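You operate a simulated robot arm through the tools that you are given. There is no shell and no other tool. Be economical: measure what you need, move in short steps, check, and stop when the job is done.

Carry out the task below with a simulated robot arm. There is one attempt and no reset: what you move stays moved.

Task
Open the laptop, plug it in, start it and send the service report.

Only the result counts: the job must be done as asked and must still hold three seconds after the hand-in. Knocking over, shifting, dropping, spilling or breaking anything else fails it.

Robot
A 7-joint arm with a fingered hand on a trunk, on a base that drives. Base frame: it is fixed to the floor where the robot stands at the start and does not move with it; the origin is under the middle of the robot, x ahead of it, y to its left, z up; the surface under the hand at the start is at about z = 740. Units: mm, rad, N and s.
With the tool pointing down near the work surface it reaches from about 100 to 680 mm from the robot's upright axis, wherever it stands. Its first joint turns from -1.204 to 3.002 rad. Places, roughly: laptop enter button [700, 0, 800]; laptop lid [700, 100, 800]; laptop power button [700, 0, 800]; socket by the laptop [400, -200, 800]. Payload 3.4 kg.
The TCP is the grasp point between the finger pads, 25 mm short of the fingertips. In the tool frame z runs along the fingers and y along their closing line. Largest opening 88 mm; the body of the gripper starts 29 mm behind the TCP. The gripper is a hand of 4 fingers: y runs from the thumb to the fingers, the wrist lies at [-13, -97, -162] in the tool frame, and closing takes about 1.5 s.
Orientation is told as [roll, pitch, yaw] about the base's x, y, z axes, in that order, counted from this pose: with the fingers straight down and the wrist toward the robot, the tool's x, y and z point along [0, 1, 0], [1, 0, 0] and [0, 0, -1] of the base frame.

Tools
- The arm moves only by the tool send_rows. Its argument "rows" is a list of rows, each an object (a shift or turn left out is 0, a gripper value left out holds the last) with "travel": the shift along the tool's x, y, z in mm, a list of three; "dr": the turn, a rotation vector about the tool's x, y, z in rad, a list of three. In form: [{"travel": [tx, ty, tz], "dr": [wx, wy, wz]}, ...]. A call has 1 to 20 rows; each row shifts and turns the commanded pose from where the row before left it, along the tool's axes as they then stand. "grip" is the opening in per cent of the stroke, from 0 (shut) to 100 (fully open), set as the call begins (left out, the last holds). Each row takes 0.2 s and may step no farther than 50 mm and 0.15 rad from the row before; otherwise, or with a gripper value out of range, the whole call is refused. Where a pose cannot be reached the arm comes as near as it can. A force on the tool above 60 N (or 10 N above the force at the start of the call, whichever is more), or a blocked arm, ends the call early, and 0.2 s more pass. Each finger travels about 108 mm/s and halts on what it meets, pressing with about 25 N; the grip force reading is that of the motor and also rises with nothing between the fingers. The clock runs only during rows and for 0.2 s after the last one: add rows that do not move to give the fingers time. It gives the time, the measured TCP pose, the force on the tool (base axes), the opening and the grip force at its end, in the units of the frame above (readings bear some noise), with the torque about the TCP (base axes, N m) and any sound that the robot's microphone picked up.
- Cameras (640 x 400 px; columns grow to the right, rows downward): "scene" is now at [124.8, -20.7, 1423.6]; the picture's right is [-0.28, -0.96, 0.00], its down [-0.73, 0.21, -0.65] and it looks along [0.63, -0.18, -0.76] (base axes); focal length 258 px, centre (320, 200). "wrist" rides on the gripper at [64, -83, -98] in the tool frame; the picture's right is [-0.62, 0.37, -0.69], its down [-0.71, -0.63, 0.30] and it looks along [-0.32, 0.68, 0.65] (tool axes); focal length 265 px, centre (320, 200). There is no depth. A picture from a camera that has moved, and an enlarged one, comes with that camera's place and axes in the base frame and with its lens.
- grab_frame(camera): a new picture of that camera. The clock stands still meanwhile.
- raise_lower(by): slides the trunk up (or, below 0, down) by that many mm; the arm and the scene camera ride with it, the base frame stays. It gives what a move gives, with no picture.
- steer(legs): drives the robot by 1 to 6 legs, each [ahead, left, turn to the left] in mm, mm and rad, along the robot's own axes; the way and the turn of a leg run together, so that a leg with both is an arc; at most 1500 mm and 3.142 rad a leg. The arm and the cameras ride along, it lands a little off, and it stops where it bumps. It gives what a move gives.
- curl_fingers(index, middle, ring, thumb_bend, thumb_turn): sets how far each is bent, from 0 (flat) to 1 (curled in); at 0.3 the hand is open as for a grip, at 0.7 the pads meet at the TCP. One left out holds its place. A second passes; each finger stops where it meets its share of the squeeze, and holds until it gets a number again. A gripper value or a shape takes the hand back. It gives what a move gives, with no picture; readings hold the bend of each and the force on the fingers (four entries, about 0 where the hand has none), thumb and palm. thumb_turn goes from beside the hand (0) to across from the fingers (1), as for a grip.
- hand_shape(shape): the hand has 4 fingers and takes this shape, open, in about a second: jaw (thumb against the fingers, like two jaws); tri (thumb and two fingers); tip (a fingertip pinch); poke (one finger out to press); point (the index stretched); flat (the hand flat); cup (the hand cupped); fist (a fist). The gripper value then closes the fingers along that shape, each until it touches; the sizes above hold for jaw. It gives what a move gives, with no picture.
- aim_head(pan, tilt): turns the head with the scene camera to pan (to the left, within 1.501 rad either way) and tilt (down, from -0.506 to 1.204), counted from straight ahead of the robot. It gives what a move gives.
- zoom(camera, box): a new picture of the part [left, top, right, bottom] of that camera's present view, enlarged. The clock stands still meanwhile.
- hand_in(): hands the job in; it is judged then, once.

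Go step by step. Nothing tells you exact positions but the pictures and the camera data: compare them with the known pose of the tool, close in by small moves and look again before you grip or let go. The budget is 120 turns and 98 pictures, counting those below and the enlarged ones. Unless the task says otherwise, let go and move clear before handing in, and close with one line.

The tools are called after "Request:" by a JSON object that holds its "name" and its "arguments". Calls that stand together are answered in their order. send_rows: Moves the arm, as the interface text tells. Its arguments: {"type":"object","properties":{"rows":{"type":"array","items":{"type":"object","properties":{"travel":{"type":"array","items":{"type":"number"}},"dr":{"type":"array","items":{"type":"number"}}}}},"grip":{"type":"number"}},"required":["rows"]} The other tools are called the same way: raise_lower (by) slides the trunk up or down; hand_shape (shape) gives the hand a shape; curl_fingers (index, middle, ring, thumb_bend, thumb_turn) moves the fingers one by one; steer (legs) drives the base; aim_head (pan, tilt) turns the head that bears the scene camera; grab_frame (camera) takes a picture; zoom (camera, box) takes an enlarged picture of a part of a camera's view; hand_in () hands the job in.

At the start:

```text
time_s: 0.0
ee_pos: [546.4, 53.1, 1161.3]
tcp_rot: [0.002, -0.001, 0.0]
force: [-0.3, 0.0, -0.3]
torque: [0.05, -0.01, -0.02]
grip_width: 87.7
gripper_force: 0.2
shape: jaw
bend: [0.3, 0.3, 0.3, 0.3, 0.98]
finger forces: [0.0, 0.1, 0.0, 0.1, 0.0, 0.0]
trunk travel left (down, up): [-750.0, 90.0]
robot x, y, heading: [2.5, -0.8, -0.004]
head pan, tilt: [-0.283, 0.862]
```

scene: 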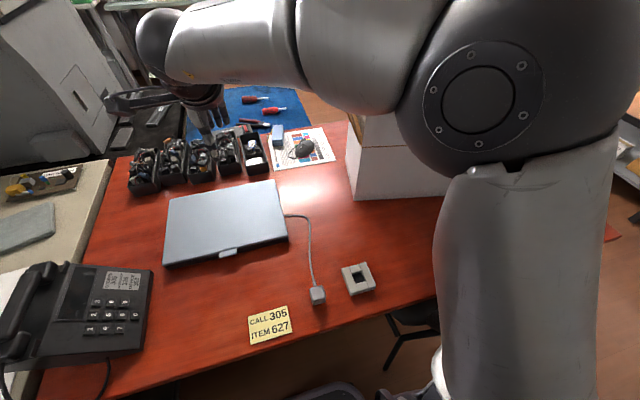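
wrist: 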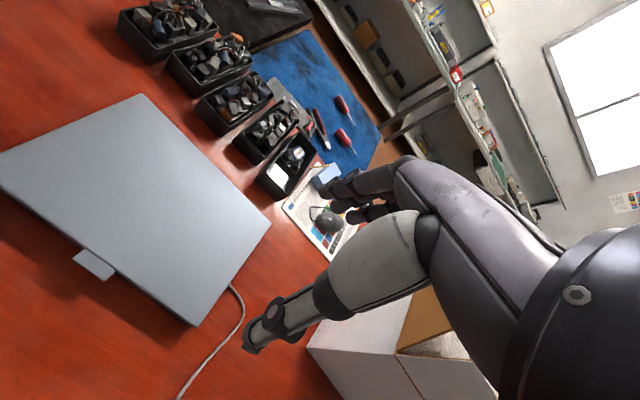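

The closed laptop has its front tab at about (559, 132). The plug lies near (368, -82) and the socket near (377, -199). I'll look closer at each before moving.

Request:
{"name": "zoom", "arguments": {"camera": "scene", "box": [150, 160, 310, 280]}}

Request:
{"name": "zoom", "arguments": {"camera": "scene", "box": [270, 200, 390, 320]}}

```text
3.33 times, centred on (230, 220) of scene
camera zoom: at [124.8, -20.7, 1423.6], right [-0.28, -0.96, 0.0], down [-0.73, 0.21, -0.65], along [0.63, -0.18, -0.76], focal length 861 px, centre (620, 133)
```

zoom: 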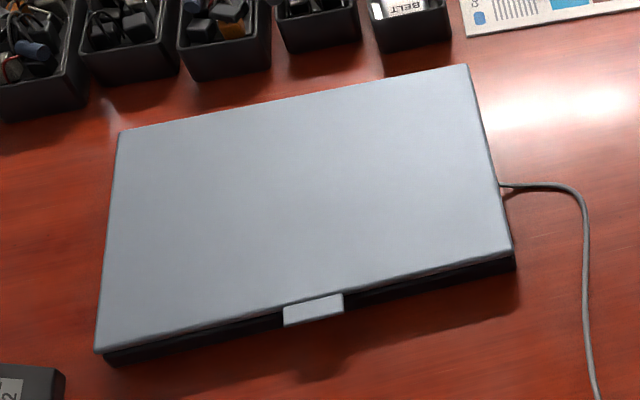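

```text
3.33 times, centred on (330, 260) of scene
camera zoom: at [124.8, -20.7, 1423.6], right [-0.28, -0.96, 0.0], down [-0.73, 0.21, -0.65], along [0.63, -0.18, -0.76], focal length 861 px, centre (287, 0)
```

zoom: 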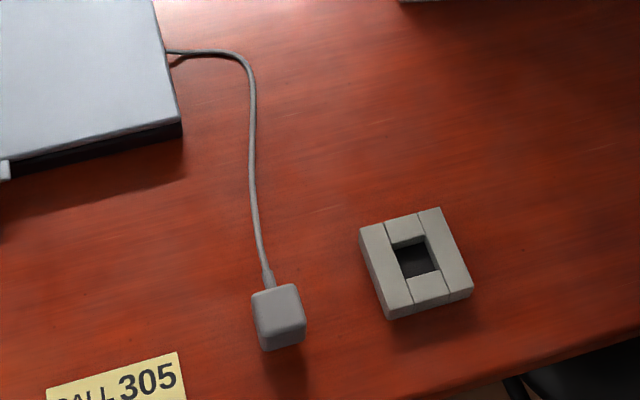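

The plug is a small block with its cord leaving at the back, and the socket is a box with a square hole on top. I'll bring the hand above the plug so the wrist camera can measure both.

Request:
{"name": "send_rows", "arguments": {"rows": [{"travel": [-17, -22, 32]}, {"travel": [-17, -22, 32]}, {"travel": [-17, -22, 32]}, {"travel": [-17, -22, 32]}, {"travel": [-17, -22, 32]}, {"travel": [-17, -22, 32]}, {"travel": [-17, -22, 32]}, {"travel": [-17, -22, 32]}]}}

Request:
{"name": "grab_frame", "arguments": {"camera": "wrist"}}

Request:
{"name": "grab_frame", "arguments": {"camera": "scene"}}

```text
time_s: 1.8
ee_pos: [381.1, -81.5, 900.7]
tcp_rot: [0.002, 0.002, 0.0]
force: [0.3, 0.1, -0.5]
torque: [0.02, 0.02, -0.03]
grip_width: 87.5
gripper_force: 0.1
shape: jaw
bend: [0.3, 0.3, 0.3, 0.3, 0.98]
finger forces: [0.2, 0.1, 0.0, 0.0, 0.0, 0.0]
out of reach, approached as far as the arm can: row 8
trunk travel left (down, up): [-750.0, 90.0]
robot x, y, heading: [1.5, -0.2, 0.006]
head pan, tilt: [-0.283, 0.862]
```

```text
93 pictures are left
camera wrist: at [298.2, -16.9, 999.7], right [0.37, -0.62, 0.69], down [-0.63, -0.71, -0.31], along [0.68, -0.32, -0.66], focal length 265 px, centre (320, 200)
```

wrist: 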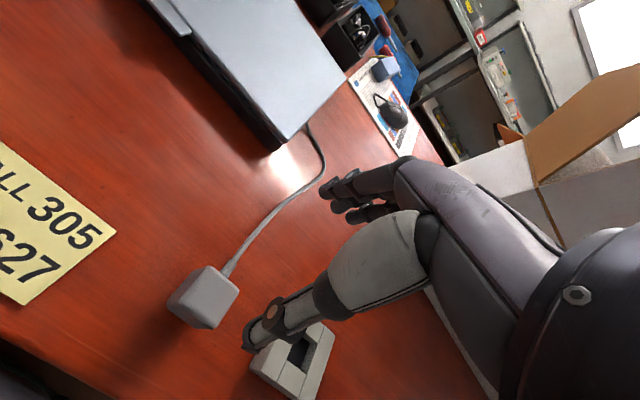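

```text
92 pictures are left
camera scene: at [126.5, -22.0, 1423.5], right [-0.28, -0.96, 0.0], down [-0.73, 0.21, -0.65], along [0.62, -0.18, -0.76], focal length 258 px, centre (320, 200)
```

scene: 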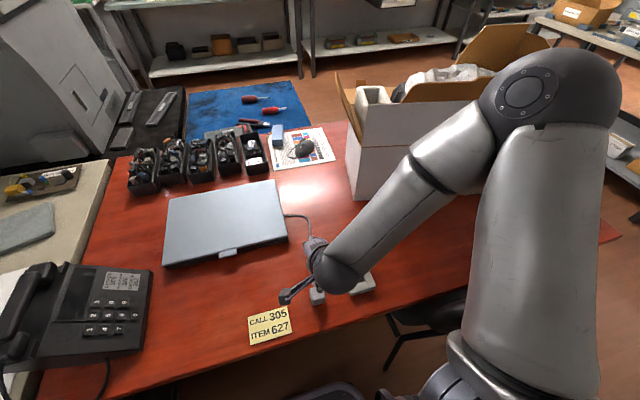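

The hand is just over the plug at about (369, -81), and the arm stopped about 11 mm short in x. I'll zoom with the wrist camera for sizes.

Request:
{"name": "zoom", "arguments": {"camera": "wrist", "box": [140, 240, 360, 400]}}

```text
2.50 times, centred on (250, 320) of wrist
camera zoom: at [298.2, -16.9, 999.7], right [0.37, -0.62, 0.69], down [-0.63, -0.71, -0.31], along [0.68, -0.32, -0.66], focal length 664 px, centre (495, -100)
```

zoom: 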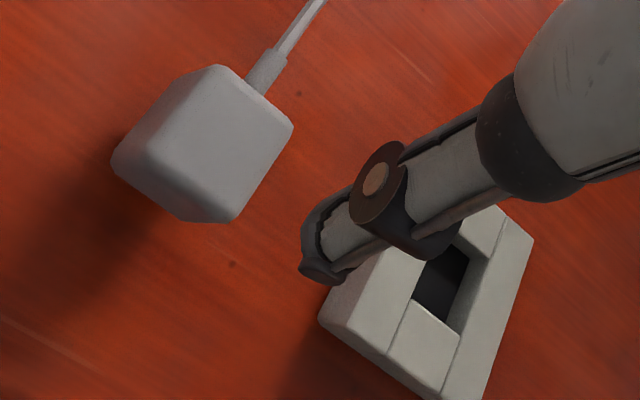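

The plug is a roughly 34 mm block, about 37 mm tall and square to the axes, with the cord leaving on the +x side. I'll turn the hand a quarter so it closes along y and clears the cord.

Request:
{"name": "send_rows", "arguments": {"rows": [{"dr": [0, 0, -0.15]}, {"dr": [0, 0, -0.15]}, {"dr": [0, 0, -0.15]}, {"dr": [0, 0, -0.15]}, {"dr": [0, 0, -0.15]}, {"dr": [0, 0, -0.15]}, {"dr": [0, 0, -0.15]}, {"dr": [0, 0, -0.15]}, {"dr": [0, 0, -0.15]}, {"dr": [0, 0, -0.15]}, {"dr": [0, 0, -0.07]}]}}

Request:
{"name": "grab_frame", "arguments": {"camera": "wrist"}}

Request:
{"name": "grab_frame", "arguments": {"camera": "scene"}}

```text
time_s: 4.2
ee_pos: [379.3, -80.6, 901.7]
tcp_rot: [-0.001, 0.0, 1.57]
force: [0.2, 0.1, 0.7]
torque: [0.02, 0.01, 0.0]
grip_width: 87.8
gripper_force: 0.2
shape: jaw
bend: [0.3, 0.3, 0.3, 0.3, 0.98]
finger forces: [0.0, 0.1, 0.0, 0.0, 0.1, 0.0]
trunk travel left (down, up): [-750.0, 90.0]
robot x, y, heading: [-0.4, 2.1, -0.001]
head pan, tilt: [-0.283, 0.862]
```

```text
90 pictures are left
camera wrist: at [316.5, -163.2, 1000.1], right [0.62, 0.37, 0.69], down [0.71, -0.63, -0.3], along [0.32, 0.68, -0.65], focal length 265 px, centre (320, 200)
```

wrist: 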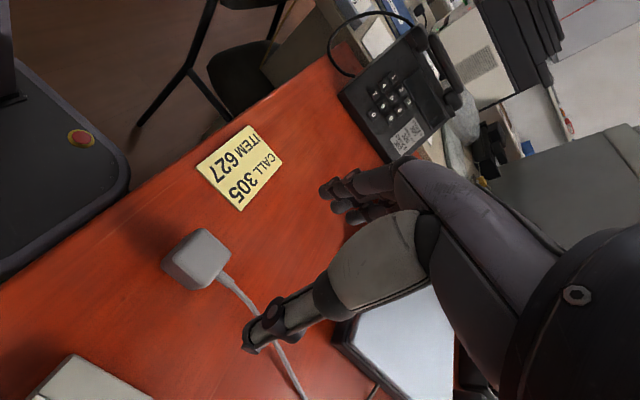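

```text
89 pictures are left
camera scene: at [124.8, -20.8, 1423.6], right [-0.28, -0.96, 0.0], down [-0.73, 0.21, -0.65], along [0.63, -0.18, -0.76], focal length 258 px, centre (320, 200)
```

scene: 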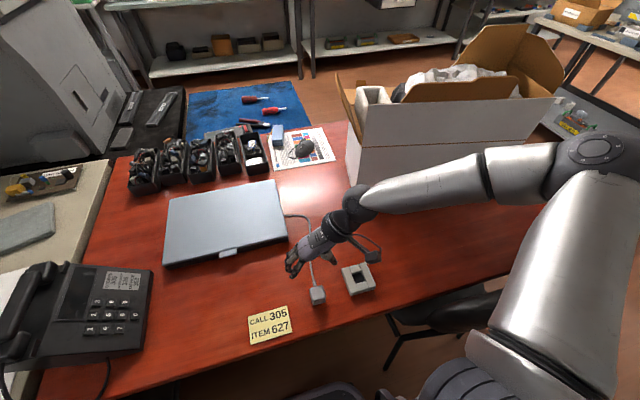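

The quarter turn worked and both the plug and socket are visible. I'll take enlarged views to fix the plug's and socket's geometry.

Request:
{"name": "zoom", "arguments": {"camera": "wrist", "box": [20, 220, 260, 400]}}

Request:
{"name": "zoom", "arguments": {"camera": "scene", "box": [290, 250, 390, 315]}}

```text
2.22 times, centred on (140, 310) of wrist
camera zoom: at [316.5, -163.2, 1000.1], right [0.62, 0.37, 0.69], down [0.71, -0.63, -0.3], along [0.32, 0.68, -0.65], focal length 590 px, centre (720, -44)
```

zoom: 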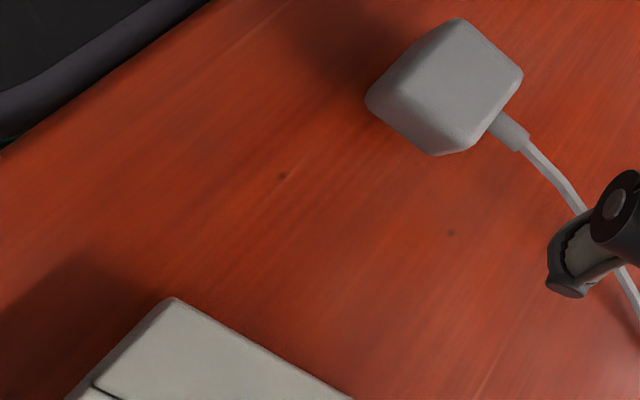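

```text
6.15 times, centred on (340, 282) of scene
camera zoom: at [124.8, -20.8, 1423.6], right [-0.28, -0.96, 0.0], down [-0.73, 0.21, -0.65], along [0.63, -0.18, -0.76], focal length 1589 px, centre (197, -308)
```

zoom: 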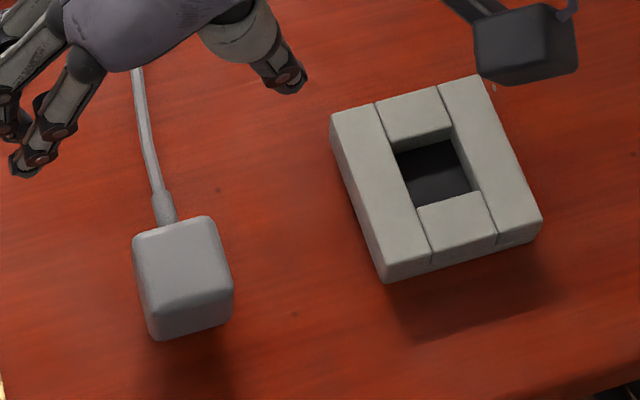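

The plug is about 32 mm wide and the hole about 30 mm, centred near (383, -203), so I need a closer look at the plug. I'll move over the plug at about (365, -82) and lower to just above its top.

Request:
{"name": "send_rows", "arguments": {"rows": [{"travel": [14.5, -1.5, 30]}, {"travel": [0, 0, 35]}, {"travel": [0, 0, 30]}, {"travel": [0, 0, 0]}]}}

Request:
{"name": "grab_frame", "arguments": {"camera": "wrist"}}

Request:
{"name": "zoom", "arguments": {"camera": "scene", "box": [270, 230, 390, 315]}}

```text
time_s: 5.2
ee_pos: [365.9, -82.7, 806.4]
tcp_rot: [-0.002, 0.001, 1.568]
force: [0.8, -0.5, -0.3]
torque: [0.0, -0.01, -0.01]
grip_width: 87.9
gripper_force: 0.1
shape: jaw
bend: [0.3, 0.3, 0.3, 0.3, 0.98]
finger forces: [0.0, 0.0, 0.0, 0.0, 0.0, 0.0]
trunk travel left (down, up): [-750.0, 90.0]
robot x, y, heading: [2.5, 0.1, -0.001]
head pan, tilt: [-0.283, 0.862]
```

```text
86 pictures are left
camera wrist: at [301.8, -164.4, 904.5], right [0.62, 0.37, 0.69], down [0.71, -0.63, -0.3], along [0.33, 0.68, -0.65], focal length 265 px, centre (320, 200)
```

wrist: 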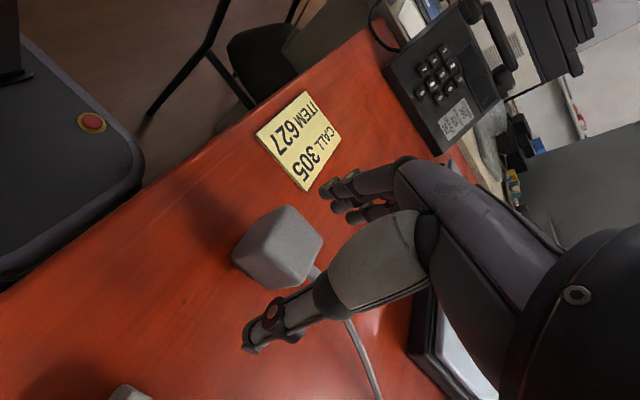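

```text
4.71 times, centred on (330, 272) of scene
camera zoom: at [124.4, -20.7, 1423.7], right [-0.28, -0.96, 0.0], down [-0.73, 0.21, -0.65], along [0.63, -0.18, -0.76], focal length 1215 px, centre (273, -141)
```

zoom: 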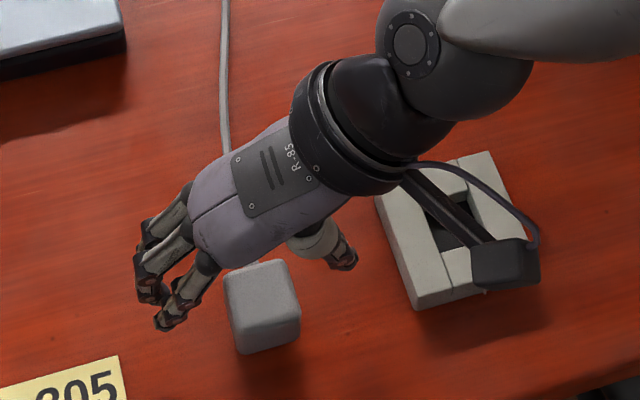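

The hand is centred over the plug. I'll lower to z≈784, close, and see what the fingers feel.

Request:
{"name": "send_rows", "arguments": {"rows": [{"travel": [0, 0, 22]}, {"travel": [0, 0, 0]}]}}

Request:
{"name": "send_rows", "arguments": {"rows": [{}, {}, {}, {}, {}, {}, {}, {}], "grip": 0}}

Request:
{"name": "grab_frame", "arguments": {"camera": "wrist"}}

```text
time_s: 5.8
ee_pos: [365.2, -81.4, 785.1]
tcp_rot: [-0.002, -0.001, 1.569]
force: [0.4, 0.4, -0.6]
torque: [-0.03, 0.0, 0.02]
grip_width: 87.7
gripper_force: 0.0
shape: jaw
bend: [0.3, 0.3, 0.3, 0.3, 0.98]
finger forces: [0.1, 0.1, 0.0, 0.0, 0.0, 0.0]
trunk travel left (down, up): [-750.0, 90.0]
robot x, y, heading: [-0.4, -4.9, 0.005]
head pan, tilt: [-0.283, 0.862]
```

```text
time_s: 7.6
ee_pos: [365.9, -81.5, 784.6]
tcp_rot: [0.001, 0.0, 1.569]
force: [-0.5, -0.4, -0.3]
torque: [-0.01, 0.0, 0.03]
grip_width: 31.1
gripper_force: 25.2
shape: jaw
bend: [0.74, 0.5, 0.56, 0.74, 1.0]
finger forces: [13.7, 7.7, 0.0, 0.0, 21.5, 0.0]
trunk travel left (down, up): [-750.0, 90.0]
robot x, y, heading: [-3.4, -0.3, -0.004]
head pan, tilt: [-0.283, 0.862]
```

```text
84 pictures are left
camera wrist: at [301.7, -164.5, 883.6], right [0.62, 0.37, 0.69], down [0.71, -0.63, -0.3], along [0.33, 0.68, -0.65], focal length 265 px, centre (320, 200)
```

wrist: 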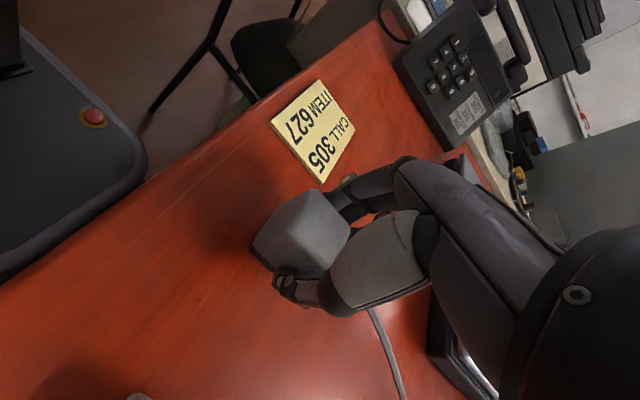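

The fingers closed to 31 mm, but the index bent much further than the middle, so the plug may sit off-centre. I'll zoom in before lifting.

Request:
{"name": "zoom", "arguments": {"camera": "wrist", "box": [230, 160, 430, 330]}}

Request:
{"name": "zoom", "arguments": {"camera": "scene", "box": [280, 240, 380, 315]}}

```text
2.35 times, centred on (330, 245) of wrist
camera zoom: at [301.7, -164.5, 883.6], right [0.62, 0.37, 0.69], down [0.71, -0.63, -0.3], along [0.33, 0.68, -0.65], focal length 624 px, centre (296, 94)
```

zoom: 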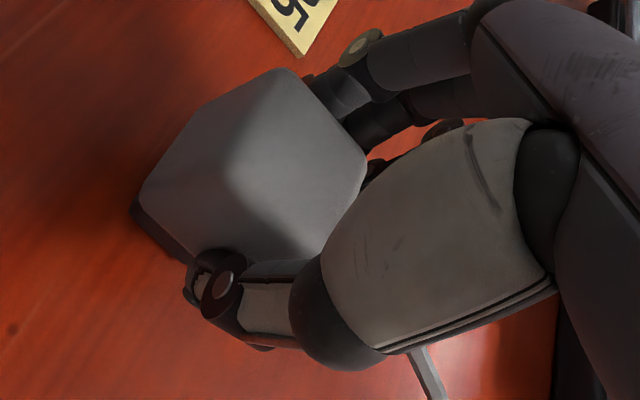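

```text
5.33 times, centred on (330, 278) of scene
camera zoom: at [124.8, -20.8, 1423.6], right [-0.28, -0.96, 0.0], down [-0.73, 0.21, -0.65], along [0.63, -0.18, -0.76], focal length 1377 px, centre (267, -213)
```

zoom: 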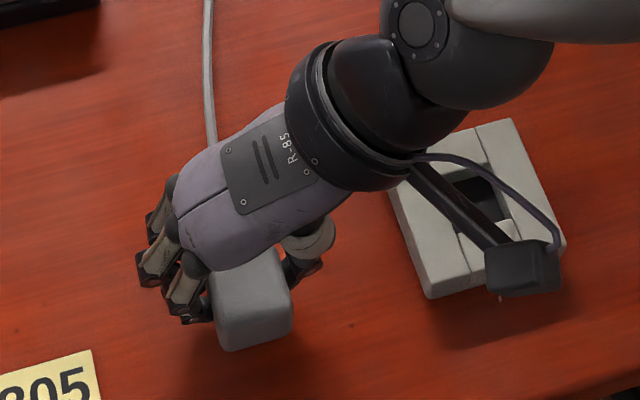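

A dark foot is visible under the plug, which must be the part that goes into the hole. The plug sits slightly toward the robot from the fingers, so I'll open, shift 5 mm and regrip.

Request:
{"name": "send_rows", "arguments": {"rows": [{}, {}, {}, {}, {}, {"travel": [5, 0, 0]}, {}], "grip": 100}}

Request:
{"name": "send_rows", "arguments": {"rows": [{}, {}, {}, {}, {}, {}, {}, {}], "grip": 0}}

Request:
{"name": "zoom", "arguments": {"camera": "wrist", "box": [230, 160, 430, 330]}}

```text
time_s: 9.2
ee_pos: [360.9, -82.6, 783.8]
tcp_rot: [-0.001, -0.001, 1.57]
force: [0.0, 0.0, 0.2]
torque: [0.02, -0.01, -0.01]
grip_width: 87.8
gripper_force: 0.0
shape: jaw
bend: [0.3, 0.3, 0.3, 0.3, 0.98]
finger forces: [0.1, 0.0, 0.0, 0.0, 0.1, 0.1]
trunk travel left (down, up): [-750.0, 90.0]
robot x, y, heading: [-1.7, 1.0, 0.001]
head pan, tilt: [-0.283, 0.862]
```

```text
time_s: 11.0
ee_pos: [360.9, -81.0, 784.8]
tcp_rot: [0.0, 0.001, 1.567]
force: [0.3, -0.7, 0.4]
torque: [-0.03, 0.0, -0.01]
grip_width: 30.6
gripper_force: 25.4
shape: jaw
bend: [0.74, 0.51, 0.56, 0.74, 1.0]
finger forces: [13.9, 7.6, 0.1, 0.0, 21.7, 0.0]
trunk travel left (down, up): [-750.0, 90.0]
robot x, y, heading: [-2.6, 0.1, 0.002]
head pan, tilt: [-0.283, 0.862]
```

```text
2.35 times, centred on (330, 245) of wrist
camera zoom: at [296.9, -164.4, 883.3], right [0.62, 0.37, 0.69], down [0.71, -0.63, -0.3], along [0.33, 0.68, -0.65], focal length 624 px, centre (296, 94)
```

zoom: 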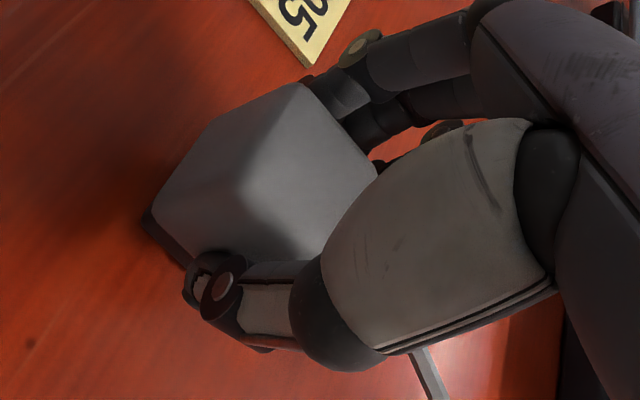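

The grip closed the same way with a 30.6 mm opening. I'll lift it 60 mm and see whether the plug comes with it.

Request:
{"name": "send_rows", "arguments": {"rows": [{"travel": [0, 0, -10]}, {"travel": [0, 0, -10]}, {"travel": [0, 0, -20]}, {"travel": [0, 0, -20]}, {}]}}

Request:
{"name": "zoom", "arguments": {"camera": "wrist", "box": [180, 120, 430, 330]}}

Request:
{"name": "zoom", "arguments": {"camera": "scene", "box": [270, 230, 390, 315]}}

```text
time_s: 12.2
ee_pos: [360.8, -81.5, 845.7]
tcp_rot: [-0.001, 0.0, 1.567]
force: [-0.8, 0.3, 0.0]
torque: [0.0, 0.01, 0.02]
grip_width: 31.2
gripper_force: 24.7
shape: jaw
bend: [0.74, 0.51, 0.56, 0.74, 1.0]
finger forces: [13.9, 7.7, 0.0, 0.0, 21.7, 0.0]
trunk travel left (down, up): [-750.0, 90.0]
robot x, y, heading: [2.6, -3.2, -0.004]
head pan, tilt: [-0.283, 0.862]
```

```text
1.90 times, centred on (305, 225) of wrist
camera zoom: at [297.1, -164.1, 943.3], right [0.62, 0.37, 0.69], down [0.71, -0.63, -0.3], along [0.33, 0.68, -0.65], focal length 506 px, centre (349, 152)
```

zoom: 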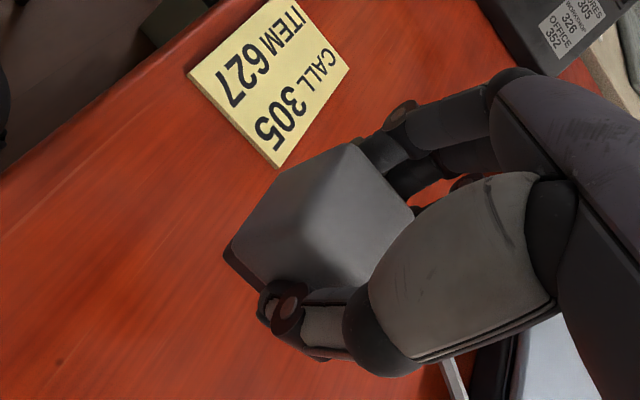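

```text
4.71 times, centred on (330, 272) of scene
camera zoom: at [125.1, -20.9, 1423.6], right [-0.28, -0.96, 0.0], down [-0.73, 0.21, -0.65], along [0.63, -0.18, -0.76], focal length 1215 px, centre (273, -141)
```

zoom: 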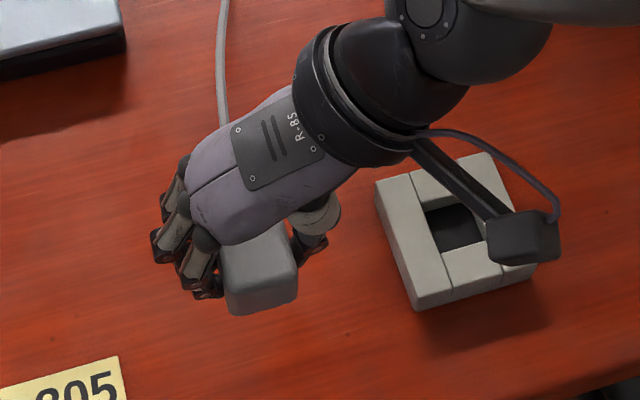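

The plug is held and level, with its centre about 6 mm beyond the TCP in x. I'll carry it over the socket and compare the two.

Request:
{"name": "send_rows", "arguments": {"rows": [{"travel": [-6, -40, 0]}, {"travel": [-6, -40, 0]}, {"travel": [-5, -41, 0]}, {}]}}

Request:
{"name": "zoom", "arguments": {"camera": "scene", "box": [310, 230, 430, 310]}}

Request:
{"name": "grab_frame", "arguments": {"camera": "wrist"}}

```text
time_s: 13.2
ee_pos: [378.1, -201.0, 843.0]
tcp_rot: [0.0, -0.002, 1.569]
force: [0.0, 0.4, -0.4]
torque: [-0.02, -0.01, -0.03]
grip_width: 30.8
gripper_force: 24.8
shape: jaw
bend: [0.74, 0.51, 0.56, 0.74, 1.0]
finger forces: [13.9, 7.6, 0.1, 0.1, 21.6, 0.1]
trunk travel left (down, up): [-750.0, 90.0]
robot x, y, heading: [2.6, -0.4, -0.002]
head pan, tilt: [-0.283, 0.862]
```

```text
5.00 times, centred on (370, 270) of scene
camera zoom: at [125.1, -20.0, 1423.6], right [-0.28, -0.96, 0.0], down [-0.73, 0.21, -0.65], along [0.63, -0.18, -0.76], focal length 1291 px, centre (70, -150)
```

zoom: 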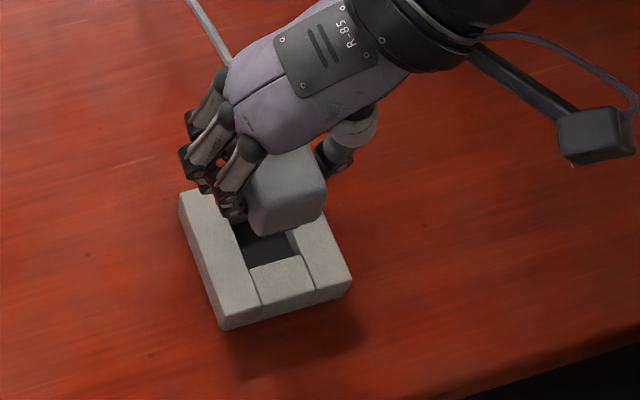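

```text
77 pictures are left
camera wrist: at [313.7, -284.8, 943.0], right [0.62, 0.37, 0.69], down [0.71, -0.63, -0.3], along [0.33, 0.68, -0.65], focal length 265 px, centre (320, 200)
```

wrist: 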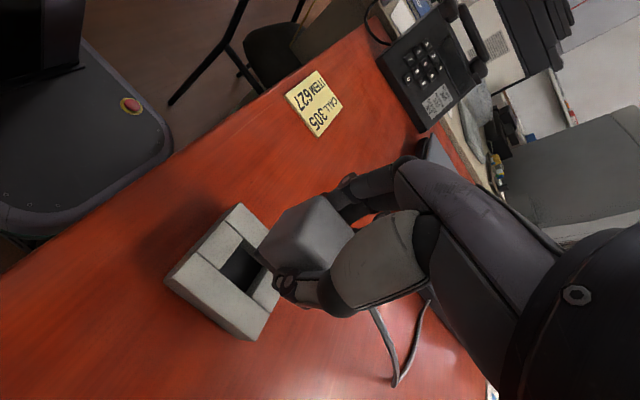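

The plug is roughly over the socket. I'll lower 28 mm and check the alignment from both cameras.

Request:
{"name": "send_rows", "arguments": {"rows": [{"travel": [0, 0, 14]}, {"travel": [0, 0, 14]}, {}]}}

Request:
{"name": "zoom", "arguments": {"camera": "scene", "box": [330, 240, 400, 305]}}

Request:
{"name": "zoom", "arguments": {"camera": "wrist", "box": [180, 160, 360, 330]}}

```text
time_s: 14.0
ee_pos: [378.0, -202.4, 815.0]
tcp_rot: [0.0, 0.002, 1.569]
force: [0.5, 0.2, -0.5]
torque: [0.03, 0.0, -0.01]
grip_width: 30.7
gripper_force: 24.9
shape: jaw
bend: [0.74, 0.51, 0.56, 0.74, 1.0]
finger forces: [13.9, 7.7, 0.0, 0.0, 21.6, 0.0]
trunk travel left (down, up): [-750.0, 90.0]
robot x, y, heading: [2.2, 1.1, -0.003]
head pan, tilt: [-0.283, 0.862]
```

```text
6.15 times, centred on (365, 272) of scene
camera zoom: at [124.7, -20.8, 1423.6], right [-0.28, -0.96, 0.0], down [-0.73, 0.21, -0.65], along [0.63, -0.18, -0.76], focal length 1589 px, centre (43, -246)
```

zoom: 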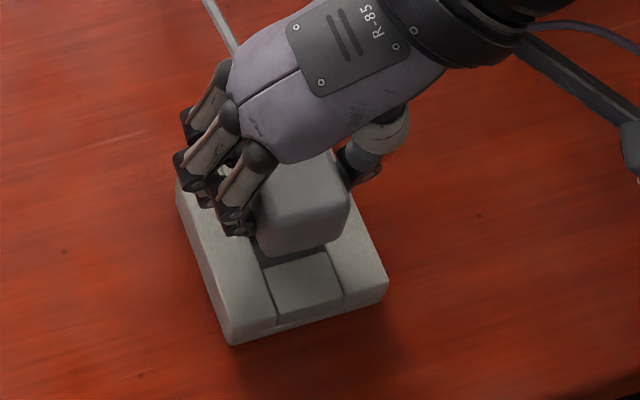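

```text
2.35 times, centred on (270, 245) of wrist
camera zoom: at [313.1, -285.7, 914.8], right [0.62, 0.37, 0.69], down [0.71, -0.63, -0.3], along [0.33, 0.68, -0.65], focal length 624 px, centre (438, 94)
```

zoom: 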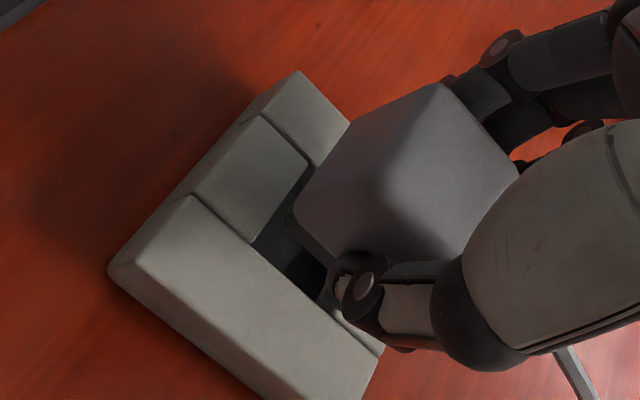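

The scene view suggests the plug is aligned within a couple of mm, about 10 mm above the socket. I'll lower 8 mm and check again.

Request:
{"name": "send_rows", "arguments": {"rows": [{"travel": [0, 0, 4]}, {"travel": [0, 0, 4]}, {}]}}

Request:
{"name": "zoom", "arguments": {"camera": "scene", "box": [335, 255, 395, 300]}}

Request:
{"name": "zoom", "arguments": {"camera": "wrist", "box": [200, 170, 340, 290]}}

```text
time_s: 14.8
ee_pos: [377.5, -203.7, 808.0]
tcp_rot: [0.0, -0.001, 1.568]
force: [0.9, -0.3, 0.6]
torque: [-0.01, 0.0, 0.01]
grip_width: 30.8
gripper_force: 24.8
shape: jaw
bend: [0.74, 0.51, 0.56, 0.74, 1.0]
finger forces: [13.9, 7.7, 0.1, 0.0, 21.7, 0.0]
trunk travel left (down, up): [-750.0, 90.0]
robot x, y, heading: [-1.8, 1.3, 0.001]
head pan, tilt: [-0.283, 0.862]
```

```text
8.89 times, centred on (365, 278) of scene
camera zoom: at [124.8, -20.9, 1423.6], right [-0.28, -0.96, 0.0], down [-0.73, 0.21, -0.65], along [0.63, -0.18, -0.76], focal length 2295 px, centre (-80, -489)
```

zoom: 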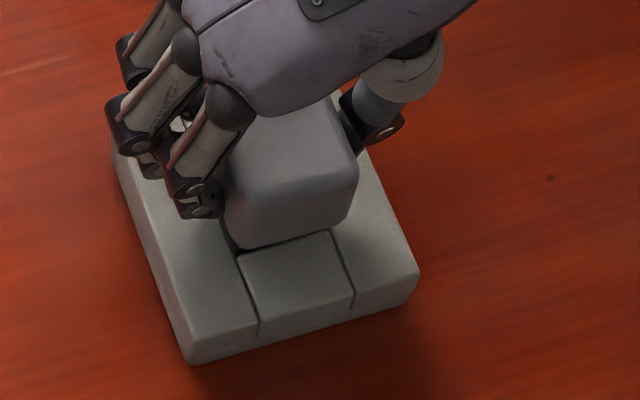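

```text
3.33 times, centred on (270, 230) of wrist
camera zoom: at [313.4, -285.7, 906.9], right [0.62, 0.37, 0.69], down [0.71, -0.63, -0.3], along [0.33, 0.68, -0.65], focal length 885 px, centre (487, 100)
```

zoom: 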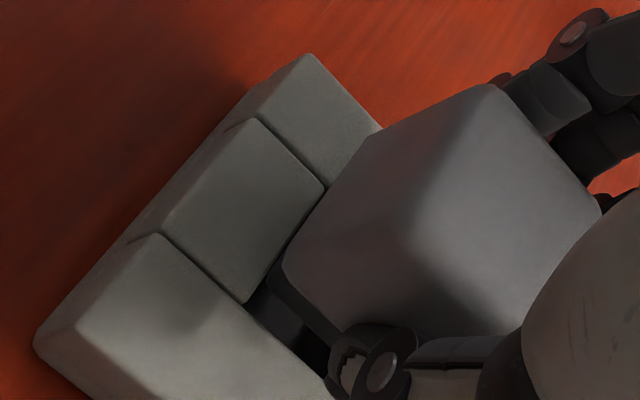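

The plug looks about 2 mm too near the robot side of the hole. I'll shift +2 mm in x, a touch in +y, and lower in small steps watching the force.

Request:
{"name": "send_rows", "arguments": {"rows": [{"travel": [-2, 0.7, 0]}, {"travel": [0, 0, 2]}, {"travel": [0, 0, 2]}, {"travel": [0, 0, 2]}, {}]}}

Request:
{"name": "zoom", "arguments": {"camera": "scene", "box": [335, 255, 395, 300]}}

Request:
{"name": "zoom", "arguments": {"camera": "wrist", "box": [200, 170, 340, 290]}}

```text
time_s: 16.0
ee_pos: [380.8, -202.0, 801.2]
tcp_rot: [-0.001, 0.0, 1.57]
force: [0.0, -0.3, -0.2]
torque: [0.01, 0.0, 0.01]
grip_width: 30.8
gripper_force: 25.0
shape: jaw
bend: [0.74, 0.51, 0.56, 0.74, 1.0]
finger forces: [13.8, 7.7, 0.0, 0.1, 21.6, 0.0]
trunk travel left (down, up): [-750.0, 90.0]
robot x, y, heading: [0.9, 1.4, 0.002]
head pan, tilt: [-0.283, 0.862]
```

```text
8.89 times, centred on (365, 278) of scene
camera zoom: at [124.8, -20.9, 1423.6], right [-0.28, -0.96, 0.0], down [-0.73, 0.21, -0.65], along [0.63, -0.18, -0.76], focal length 2295 px, centre (-80, -489)
```

zoom: 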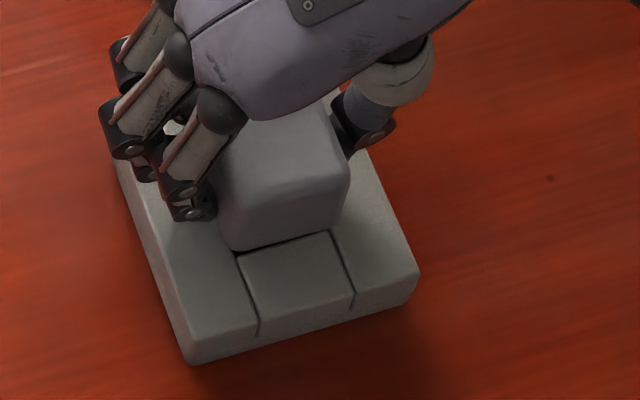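

```text
3.33 times, centred on (270, 230) of wrist
camera zoom: at [315.6, -284.8, 900.8], right [0.62, 0.37, 0.69], down [0.71, -0.63, -0.3], along [0.33, 0.68, -0.65], focal length 885 px, centre (487, 100)
```

zoom: 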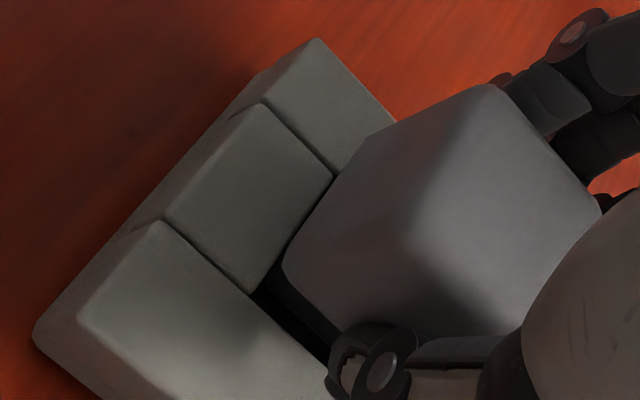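

No contact yet, and the foot appears to be at the hole. I'll keep lowering slowly.

Request:
{"name": "send_rows", "arguments": {"rows": [{"travel": [0, 0, 2]}, {"travel": [0, 0, 2]}, {"travel": [0, 0, 2]}, {}]}}

Request:
{"name": "zoom", "arguments": {"camera": "scene", "box": [335, 255, 395, 300]}}

Request:
{"name": "zoom", "arguments": {"camera": "wrist", "box": [200, 170, 340, 290]}}

```text
time_s: 17.0
ee_pos: [378.3, -201.6, 795.1]
tcp_rot: [-0.001, 0.001, 1.569]
force: [0.0, -0.2, 1.5]
torque: [0.01, -0.01, -0.02]
grip_width: 31.0
gripper_force: 25.3
shape: jaw
bend: [0.74, 0.51, 0.56, 0.74, 1.0]
finger forces: [14.0, 7.9, 0.0, 0.0, 21.9, 0.0]
trunk travel left (down, up): [-750.0, 90.0]
robot x, y, heading: [0.9, -2.1, 0.003]
head pan, tilt: [-0.283, 0.862]
```

```text
8.89 times, centred on (365, 278) of scene
camera zoom: at [124.6, -20.7, 1423.6], right [-0.28, -0.96, 0.0], down [-0.73, 0.21, -0.65], along [0.63, -0.18, -0.76], focal length 2295 px, centre (-80, -489)
```

zoom: 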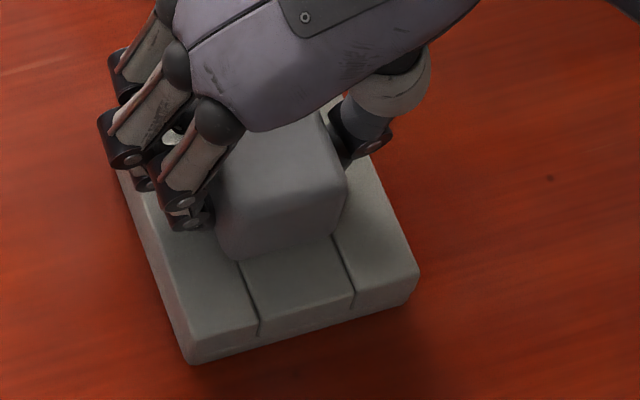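

```text
3.33 times, centred on (270, 230) of wrist
camera zoom: at [315.4, -284.8, 894.6], right [0.62, 0.37, 0.69], down [0.71, -0.63, -0.3], along [0.33, 0.68, -0.65], focal length 885 px, centre (487, 100)
```

zoom: 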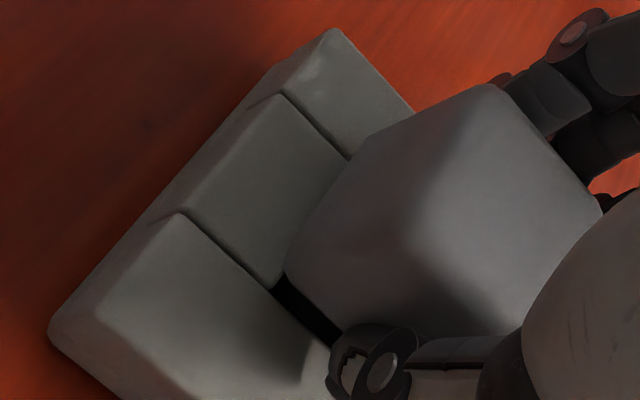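

Light contact has started, with a small gap on the -y side and the plug hugging the near edge. I'll nudge +1 mm x and -0.7 mm y and press down gently.

Request:
{"name": "send_rows", "arguments": {"rows": [{"travel": [-1, -0.7, 0]}, {"travel": [0, 0, 2]}, {"travel": [0, 0, 2]}, {}]}}

Request:
{"name": "zoom", "arguments": {"camera": "scene", "box": [335, 255, 395, 300]}}

Request:
{"name": "zoom", "arguments": {"camera": "wrist", "box": [200, 170, 340, 290]}}

```text
time_s: 18.0
ee_pos: [380.2, -201.4, 794.3]
tcp_rot: [-0.003, -0.001, 1.569]
force: [-1.6, -2.1, 12.0]
torque: [0.0, 0.03, -0.03]
grip_width: 31.1
gripper_force: 25.3
shape: jaw
bend: [0.74, 0.51, 0.56, 0.74, 1.0]
finger forces: [14.4, 8.4, 0.0, 0.0, 24.7, 0.1]
trunk travel left (down, up): [-750.0, 90.0]
robot x, y, heading: [0.4, 0.1, 0.004]
head pan, tilt: [-0.283, 0.862]
```

```text
8.89 times, centred on (365, 278) of scene
camera zoom: at [122.8, -20.5, 1424.0], right [-0.28, -0.96, 0.0], down [-0.73, 0.21, -0.65], along [0.63, -0.18, -0.76], focal length 2295 px, centre (-80, -489)
```

zoom: 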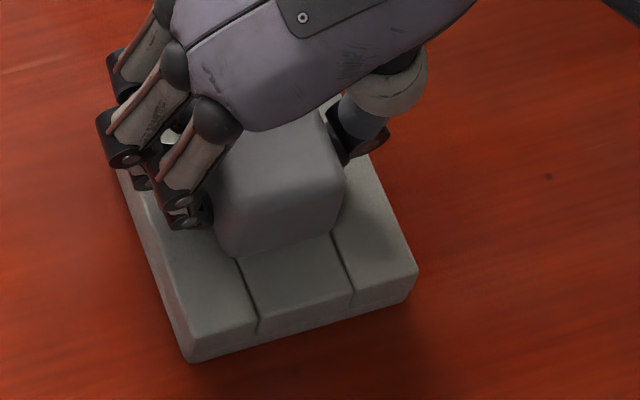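

```text
3.33 times, centred on (270, 230) of wrist
camera zoom: at [315.7, -285.0, 892.2], right [0.62, 0.37, 0.69], down [0.71, -0.63, -0.3], along [0.33, 0.68, -0.65], focal length 885 px, centre (487, 100)
```

zoom: 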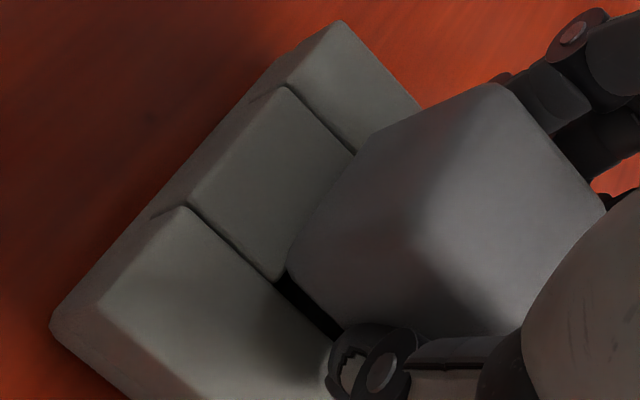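

Resistance is 12 N, and the black foot seems mostly inserted with a thin sliver still showing. I'll press a little harder with a slight -y nudge and watch the force and sound.

Request:
{"name": "send_rows", "arguments": {"rows": [{"travel": [0, -0.7, 0]}, {"travel": [0, 0, 2]}, {"travel": [0, 0, 2]}, {}]}}

Request:
{"name": "zoom", "arguments": {"camera": "wrist", "box": [200, 170, 340, 290]}}

```text
time_s: 19.0
ee_pos: [379.0, -201.1, 791.5]
tcp_rot: [-0.008, 0.001, 1.569]
force: [1.6, -0.8, 35.7]
torque: [0.02, 0.0, -0.03]
grip_width: 33.2
gripper_force: 24.9
shape: jaw
bend: [0.75, 0.5, 0.56, 0.74, 1.0]
finger forces: [16.5, 10.0, 0.1, 0.2, 27.9, 0.0]
trunk travel left (down, up): [-750.0, 90.0]
robot x, y, heading: [3.7, 3.4, 0.005]
head pan, tilt: [-0.283, 0.862]
```

```text
3.33 times, centred on (270, 230) of wrist
camera zoom: at [314.8, -284.4, 889.7], right [0.62, 0.37, 0.7], down [0.71, -0.63, -0.3], along [0.33, 0.68, -0.65], focal length 885 px, centre (487, 100)
```

zoom: 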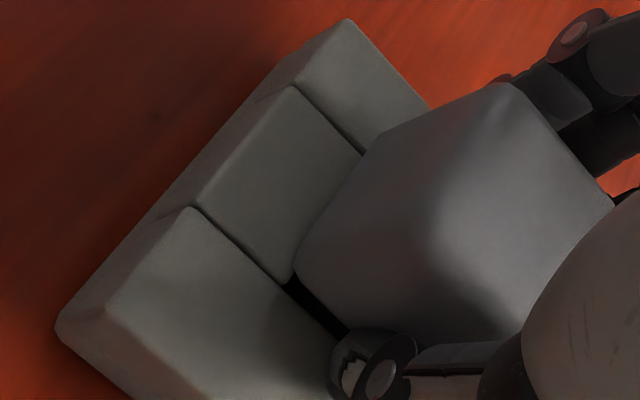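

The plug has stopped going down at 36 N. I'll unload, let go, rise clear and look at how it sits.

Request:
{"name": "send_rows", "arguments": {"rows": [{"travel": [0, 0, -3]}, {"travel": [0, 0, -3]}, {}]}}

Request:
{"name": "send_rows", "arguments": {"rows": [{}, {}, {}, {}, {}, {"travel": [0, 0, -20]}, {"travel": [0, 0, -40]}, {"travel": [0, 0, -40]}, {"travel": [0, 30, -30]}, {"travel": [0, 50, 0]}, {"travel": [0, 50, 0]}, {}], "grip": 100}}

Request:
{"name": "zoom", "arguments": {"camera": "scene", "box": [335, 255, 395, 300]}}

Request:
{"name": "grab_frame", "arguments": {"camera": "wrist"}}

```text
time_s: 19.8
ee_pos: [380.1, -202.6, 793.2]
tcp_rot: [0.002, 0.001, 1.568]
force: [1.0, 3.7, 6.4]
torque: [0.12, -0.05, -0.02]
grip_width: 32.3
gripper_force: 25.4
shape: jaw
bend: [0.74, 0.5, 0.56, 0.74, 1.0]
finger forces: [16.1, 9.2, 0.0, 0.1, 22.2, 0.0]
trunk travel left (down, up): [-750.0, 90.0]
robot x, y, heading: [-3.1, 1.9, 0.001]
head pan, tilt: [-0.283, 0.862]
```

```text
time_s: 22.4
ee_pos: [379.7, -74.2, 926.0]
tcp_rot: [0.0, -0.002, 1.569]
force: [-0.6, -0.6, -0.1]
torque: [0.0, -0.02, 0.0]
grip_width: 87.5
gripper_force: 0.1
shape: jaw
bend: [0.3, 0.3, 0.3, 0.3, 0.98]
finger forces: [0.1, 0.0, 0.0, 0.1, 0.1, 0.1]
trunk travel left (down, up): [-750.0, 90.0]
robot x, y, heading: [2.0, 0.3, -0.001]
head pan, tilt: [-0.283, 0.862]
```

```text
8.89 times, centred on (365, 278) of scene
camera zoom: at [124.2, -22.1, 1423.6], right [-0.28, -0.96, 0.0], down [-0.73, 0.21, -0.65], along [0.63, -0.18, -0.76], focal length 2295 px, centre (-80, -489)
```

zoom: 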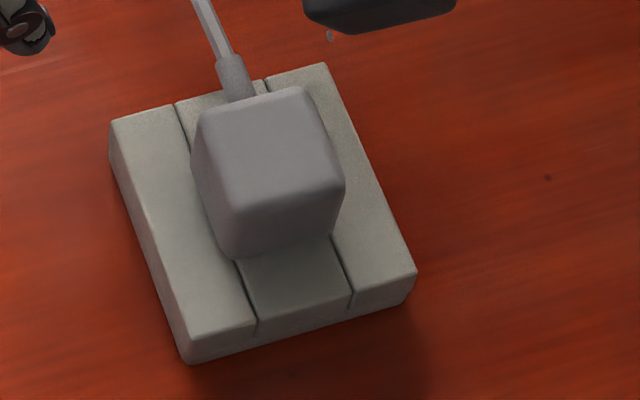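

```text
64 pictures are left
camera wrist: at [315.7, -156.3, 1024.3], right [0.62, 0.37, 0.69], down [0.71, -0.63, -0.3], along [0.33, 0.68, -0.65], focal length 265 px, centre (320, 200)
```

wrist: 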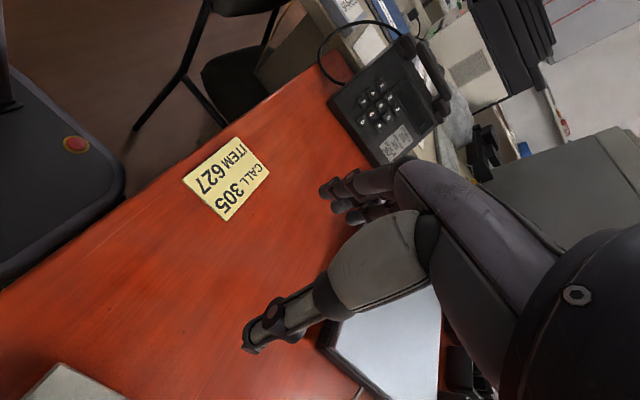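

The plug sits in the hole but looks tipped slightly, with the +y side a bit high. I'll move the wrist camera over for a close look.

Request:
{"name": "send_rows", "arguments": {"rows": [{"travel": [0, -50, 0]}, {"travel": [0, -50, 0]}, {"travel": [0, -50, 0]}, {"travel": [0, -30, 10]}, {}]}}

Request:
{"name": "grab_frame", "arguments": {"camera": "wrist"}}

```text
time_s: 23.6
ee_pos: [380.4, -253.5, 915.0]
tcp_rot: [0.001, 0.0, 1.568]
force: [-0.1, -0.6, 0.2]
torque: [0.01, -0.01, 0.02]
grip_width: 87.8
gripper_force: 0.0
shape: jaw
bend: [0.3, 0.3, 0.3, 0.3, 0.98]
finger forces: [0.1, 0.0, 0.1, 0.0, 0.0, 0.0]
trunk travel left (down, up): [-750.0, 90.0]
robot x, y, heading: [0.5, -4.2, 0.005]
head pan, tilt: [-0.283, 0.862]
```

```text
63 pictures are left
camera wrist: at [316.3, -335.9, 1013.8], right [0.62, 0.37, 0.69], down [0.71, -0.63, -0.3], along [0.33, 0.68, -0.65], focal length 265 px, centre (320, 200)
```

wrist: 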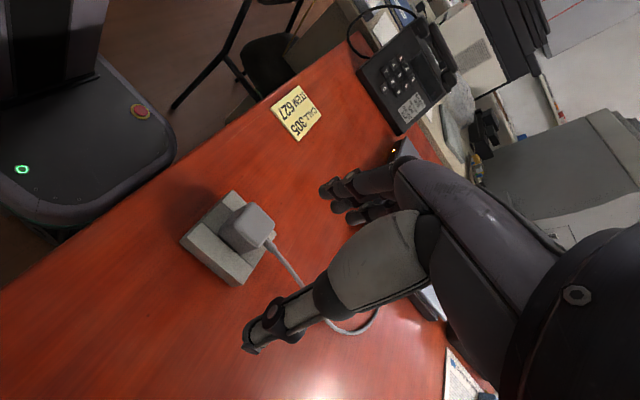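

There's an amber light near the laptop edge, perhaps a charge lamp. I'll zoom on that and on the plug.

Request:
{"name": "zoom", "arguments": {"camera": "wrist", "box": [170, 180, 290, 290]}}

Request:
{"name": "zoom", "arguments": {"camera": "scene", "box": [150, 160, 310, 280]}}

```text
3.64 times, centred on (230, 235) of wrist
camera zoom: at [316.3, -335.9, 1013.8], right [0.62, 0.37, 0.69], down [0.71, -0.63, -0.3], along [0.33, 0.68, -0.65], focal length 965 px, centre (647, 73)
```

zoom: 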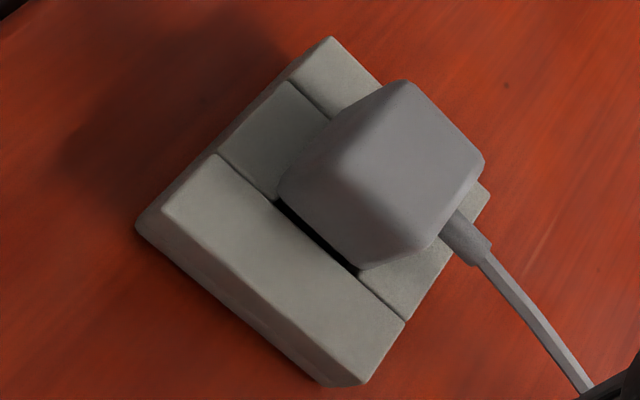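

```text
3.33 times, centred on (230, 220) of scene
camera zoom: at [124.6, -20.4, 1423.7], right [-0.28, -0.96, 0.0], down [-0.73, 0.21, -0.65], along [0.63, -0.18, -0.76], focal length 861 px, centre (620, 133)
```

zoom: 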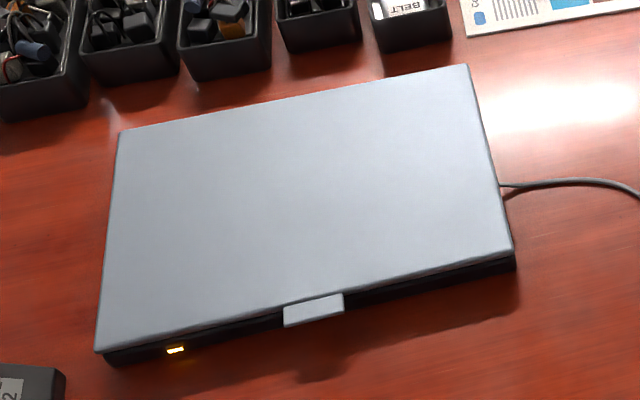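

The amber lamp on the laptop's front came on, so the plug is seated. Next is the lid: I'll bring the hand in front of the tab, near (550, 130), and look at its height and clearance.

Request:
{"name": "send_rows", "arguments": {"rows": [{"travel": [-20, 45, 0]}, {"travel": [-20, 45, 0]}, {"travel": [-20, 45, 0]}, {"travel": [-20, 45, 10]}, {"travel": [-20, 45, 15]}, {"travel": [-20, 44, 20]}, {"travel": [-20, 44, 20]}, {}]}}

Request:
{"name": "grab_frame", "arguments": {"camera": "wrist"}}

Request:
{"name": "grab_frame", "arguments": {"camera": "scene"}}

```text
refused: row 4 steps farther than a row can; nothing moved
```

```text
60 pictures are left
camera wrist: at [316.3, -335.9, 1013.8], right [0.62, 0.37, 0.69], down [0.71, -0.63, -0.3], along [0.33, 0.68, -0.65], focal length 265 px, centre (320, 200)
```

wrist: 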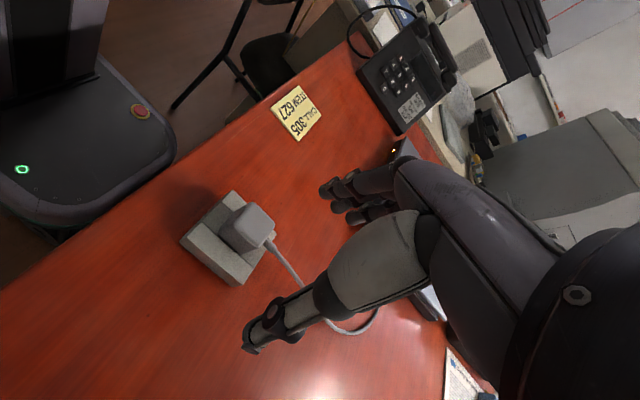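

```text
59 pictures are left
camera scene: at [124.6, -20.4, 1423.7], right [-0.28, -0.96, 0.0], down [-0.73, 0.21, -0.65], along [0.63, -0.18, -0.76], focal length 258 px, centre (320, 200)
```

scene: 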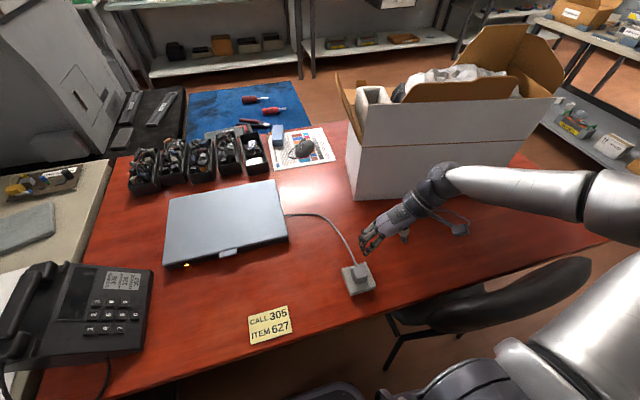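

One step was too long, so nothing moved. I'll resend it with shorter steps.

Request:
{"name": "send_rows", "arguments": {"rows": [{"travel": [-5, 45, 0]}, {"travel": [-15, 45, 0]}, {"travel": [-20, 43, 0]}, {"travel": [-20, 40, 8]}, {"travel": [-20, 40, 8]}, {"travel": [-20, 40, 12]}, {"travel": [-20, 40, 12]}, {"travel": [-20, 20, 25]}, {}]}}

Request:
{"name": "grab_frame", "arguments": {"camera": "wrist"}}

```text
time_s: 25.6
ee_pos: [520.7, 58.6, 849.3]
tcp_rot: [0.0, -0.002, 1.569]
force: [0.3, -0.1, -0.4]
torque: [0.03, 0.02, -0.03]
grip_width: 87.6
gripper_force: 0.0
shape: jaw
bend: [0.3, 0.3, 0.3, 0.3, 0.98]
finger forces: [0.0, 0.0, 0.1, 0.0, 0.0, 0.0]
trunk travel left (down, up): [-750.0, 90.0]
robot x, y, heading: [-4.1, 1.7, 0.001]
head pan, tilt: [-0.283, 0.862]
```

```text
58 pictures are left
camera wrist: at [457.0, -23.8, 948.8], right [0.62, 0.37, 0.69], down [0.71, -0.63, -0.3], along [0.33, 0.68, -0.65], focal length 265 px, centre (320, 200)
```

wrist: 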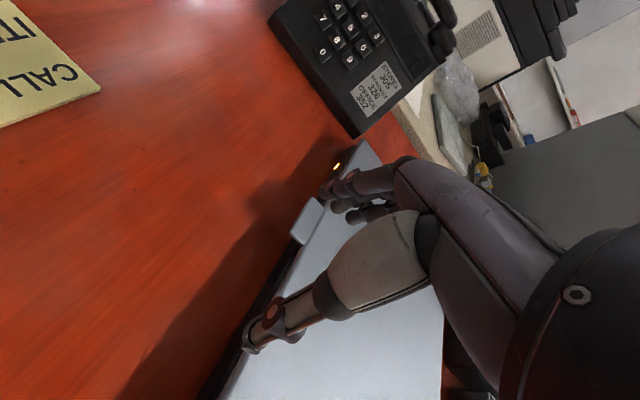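

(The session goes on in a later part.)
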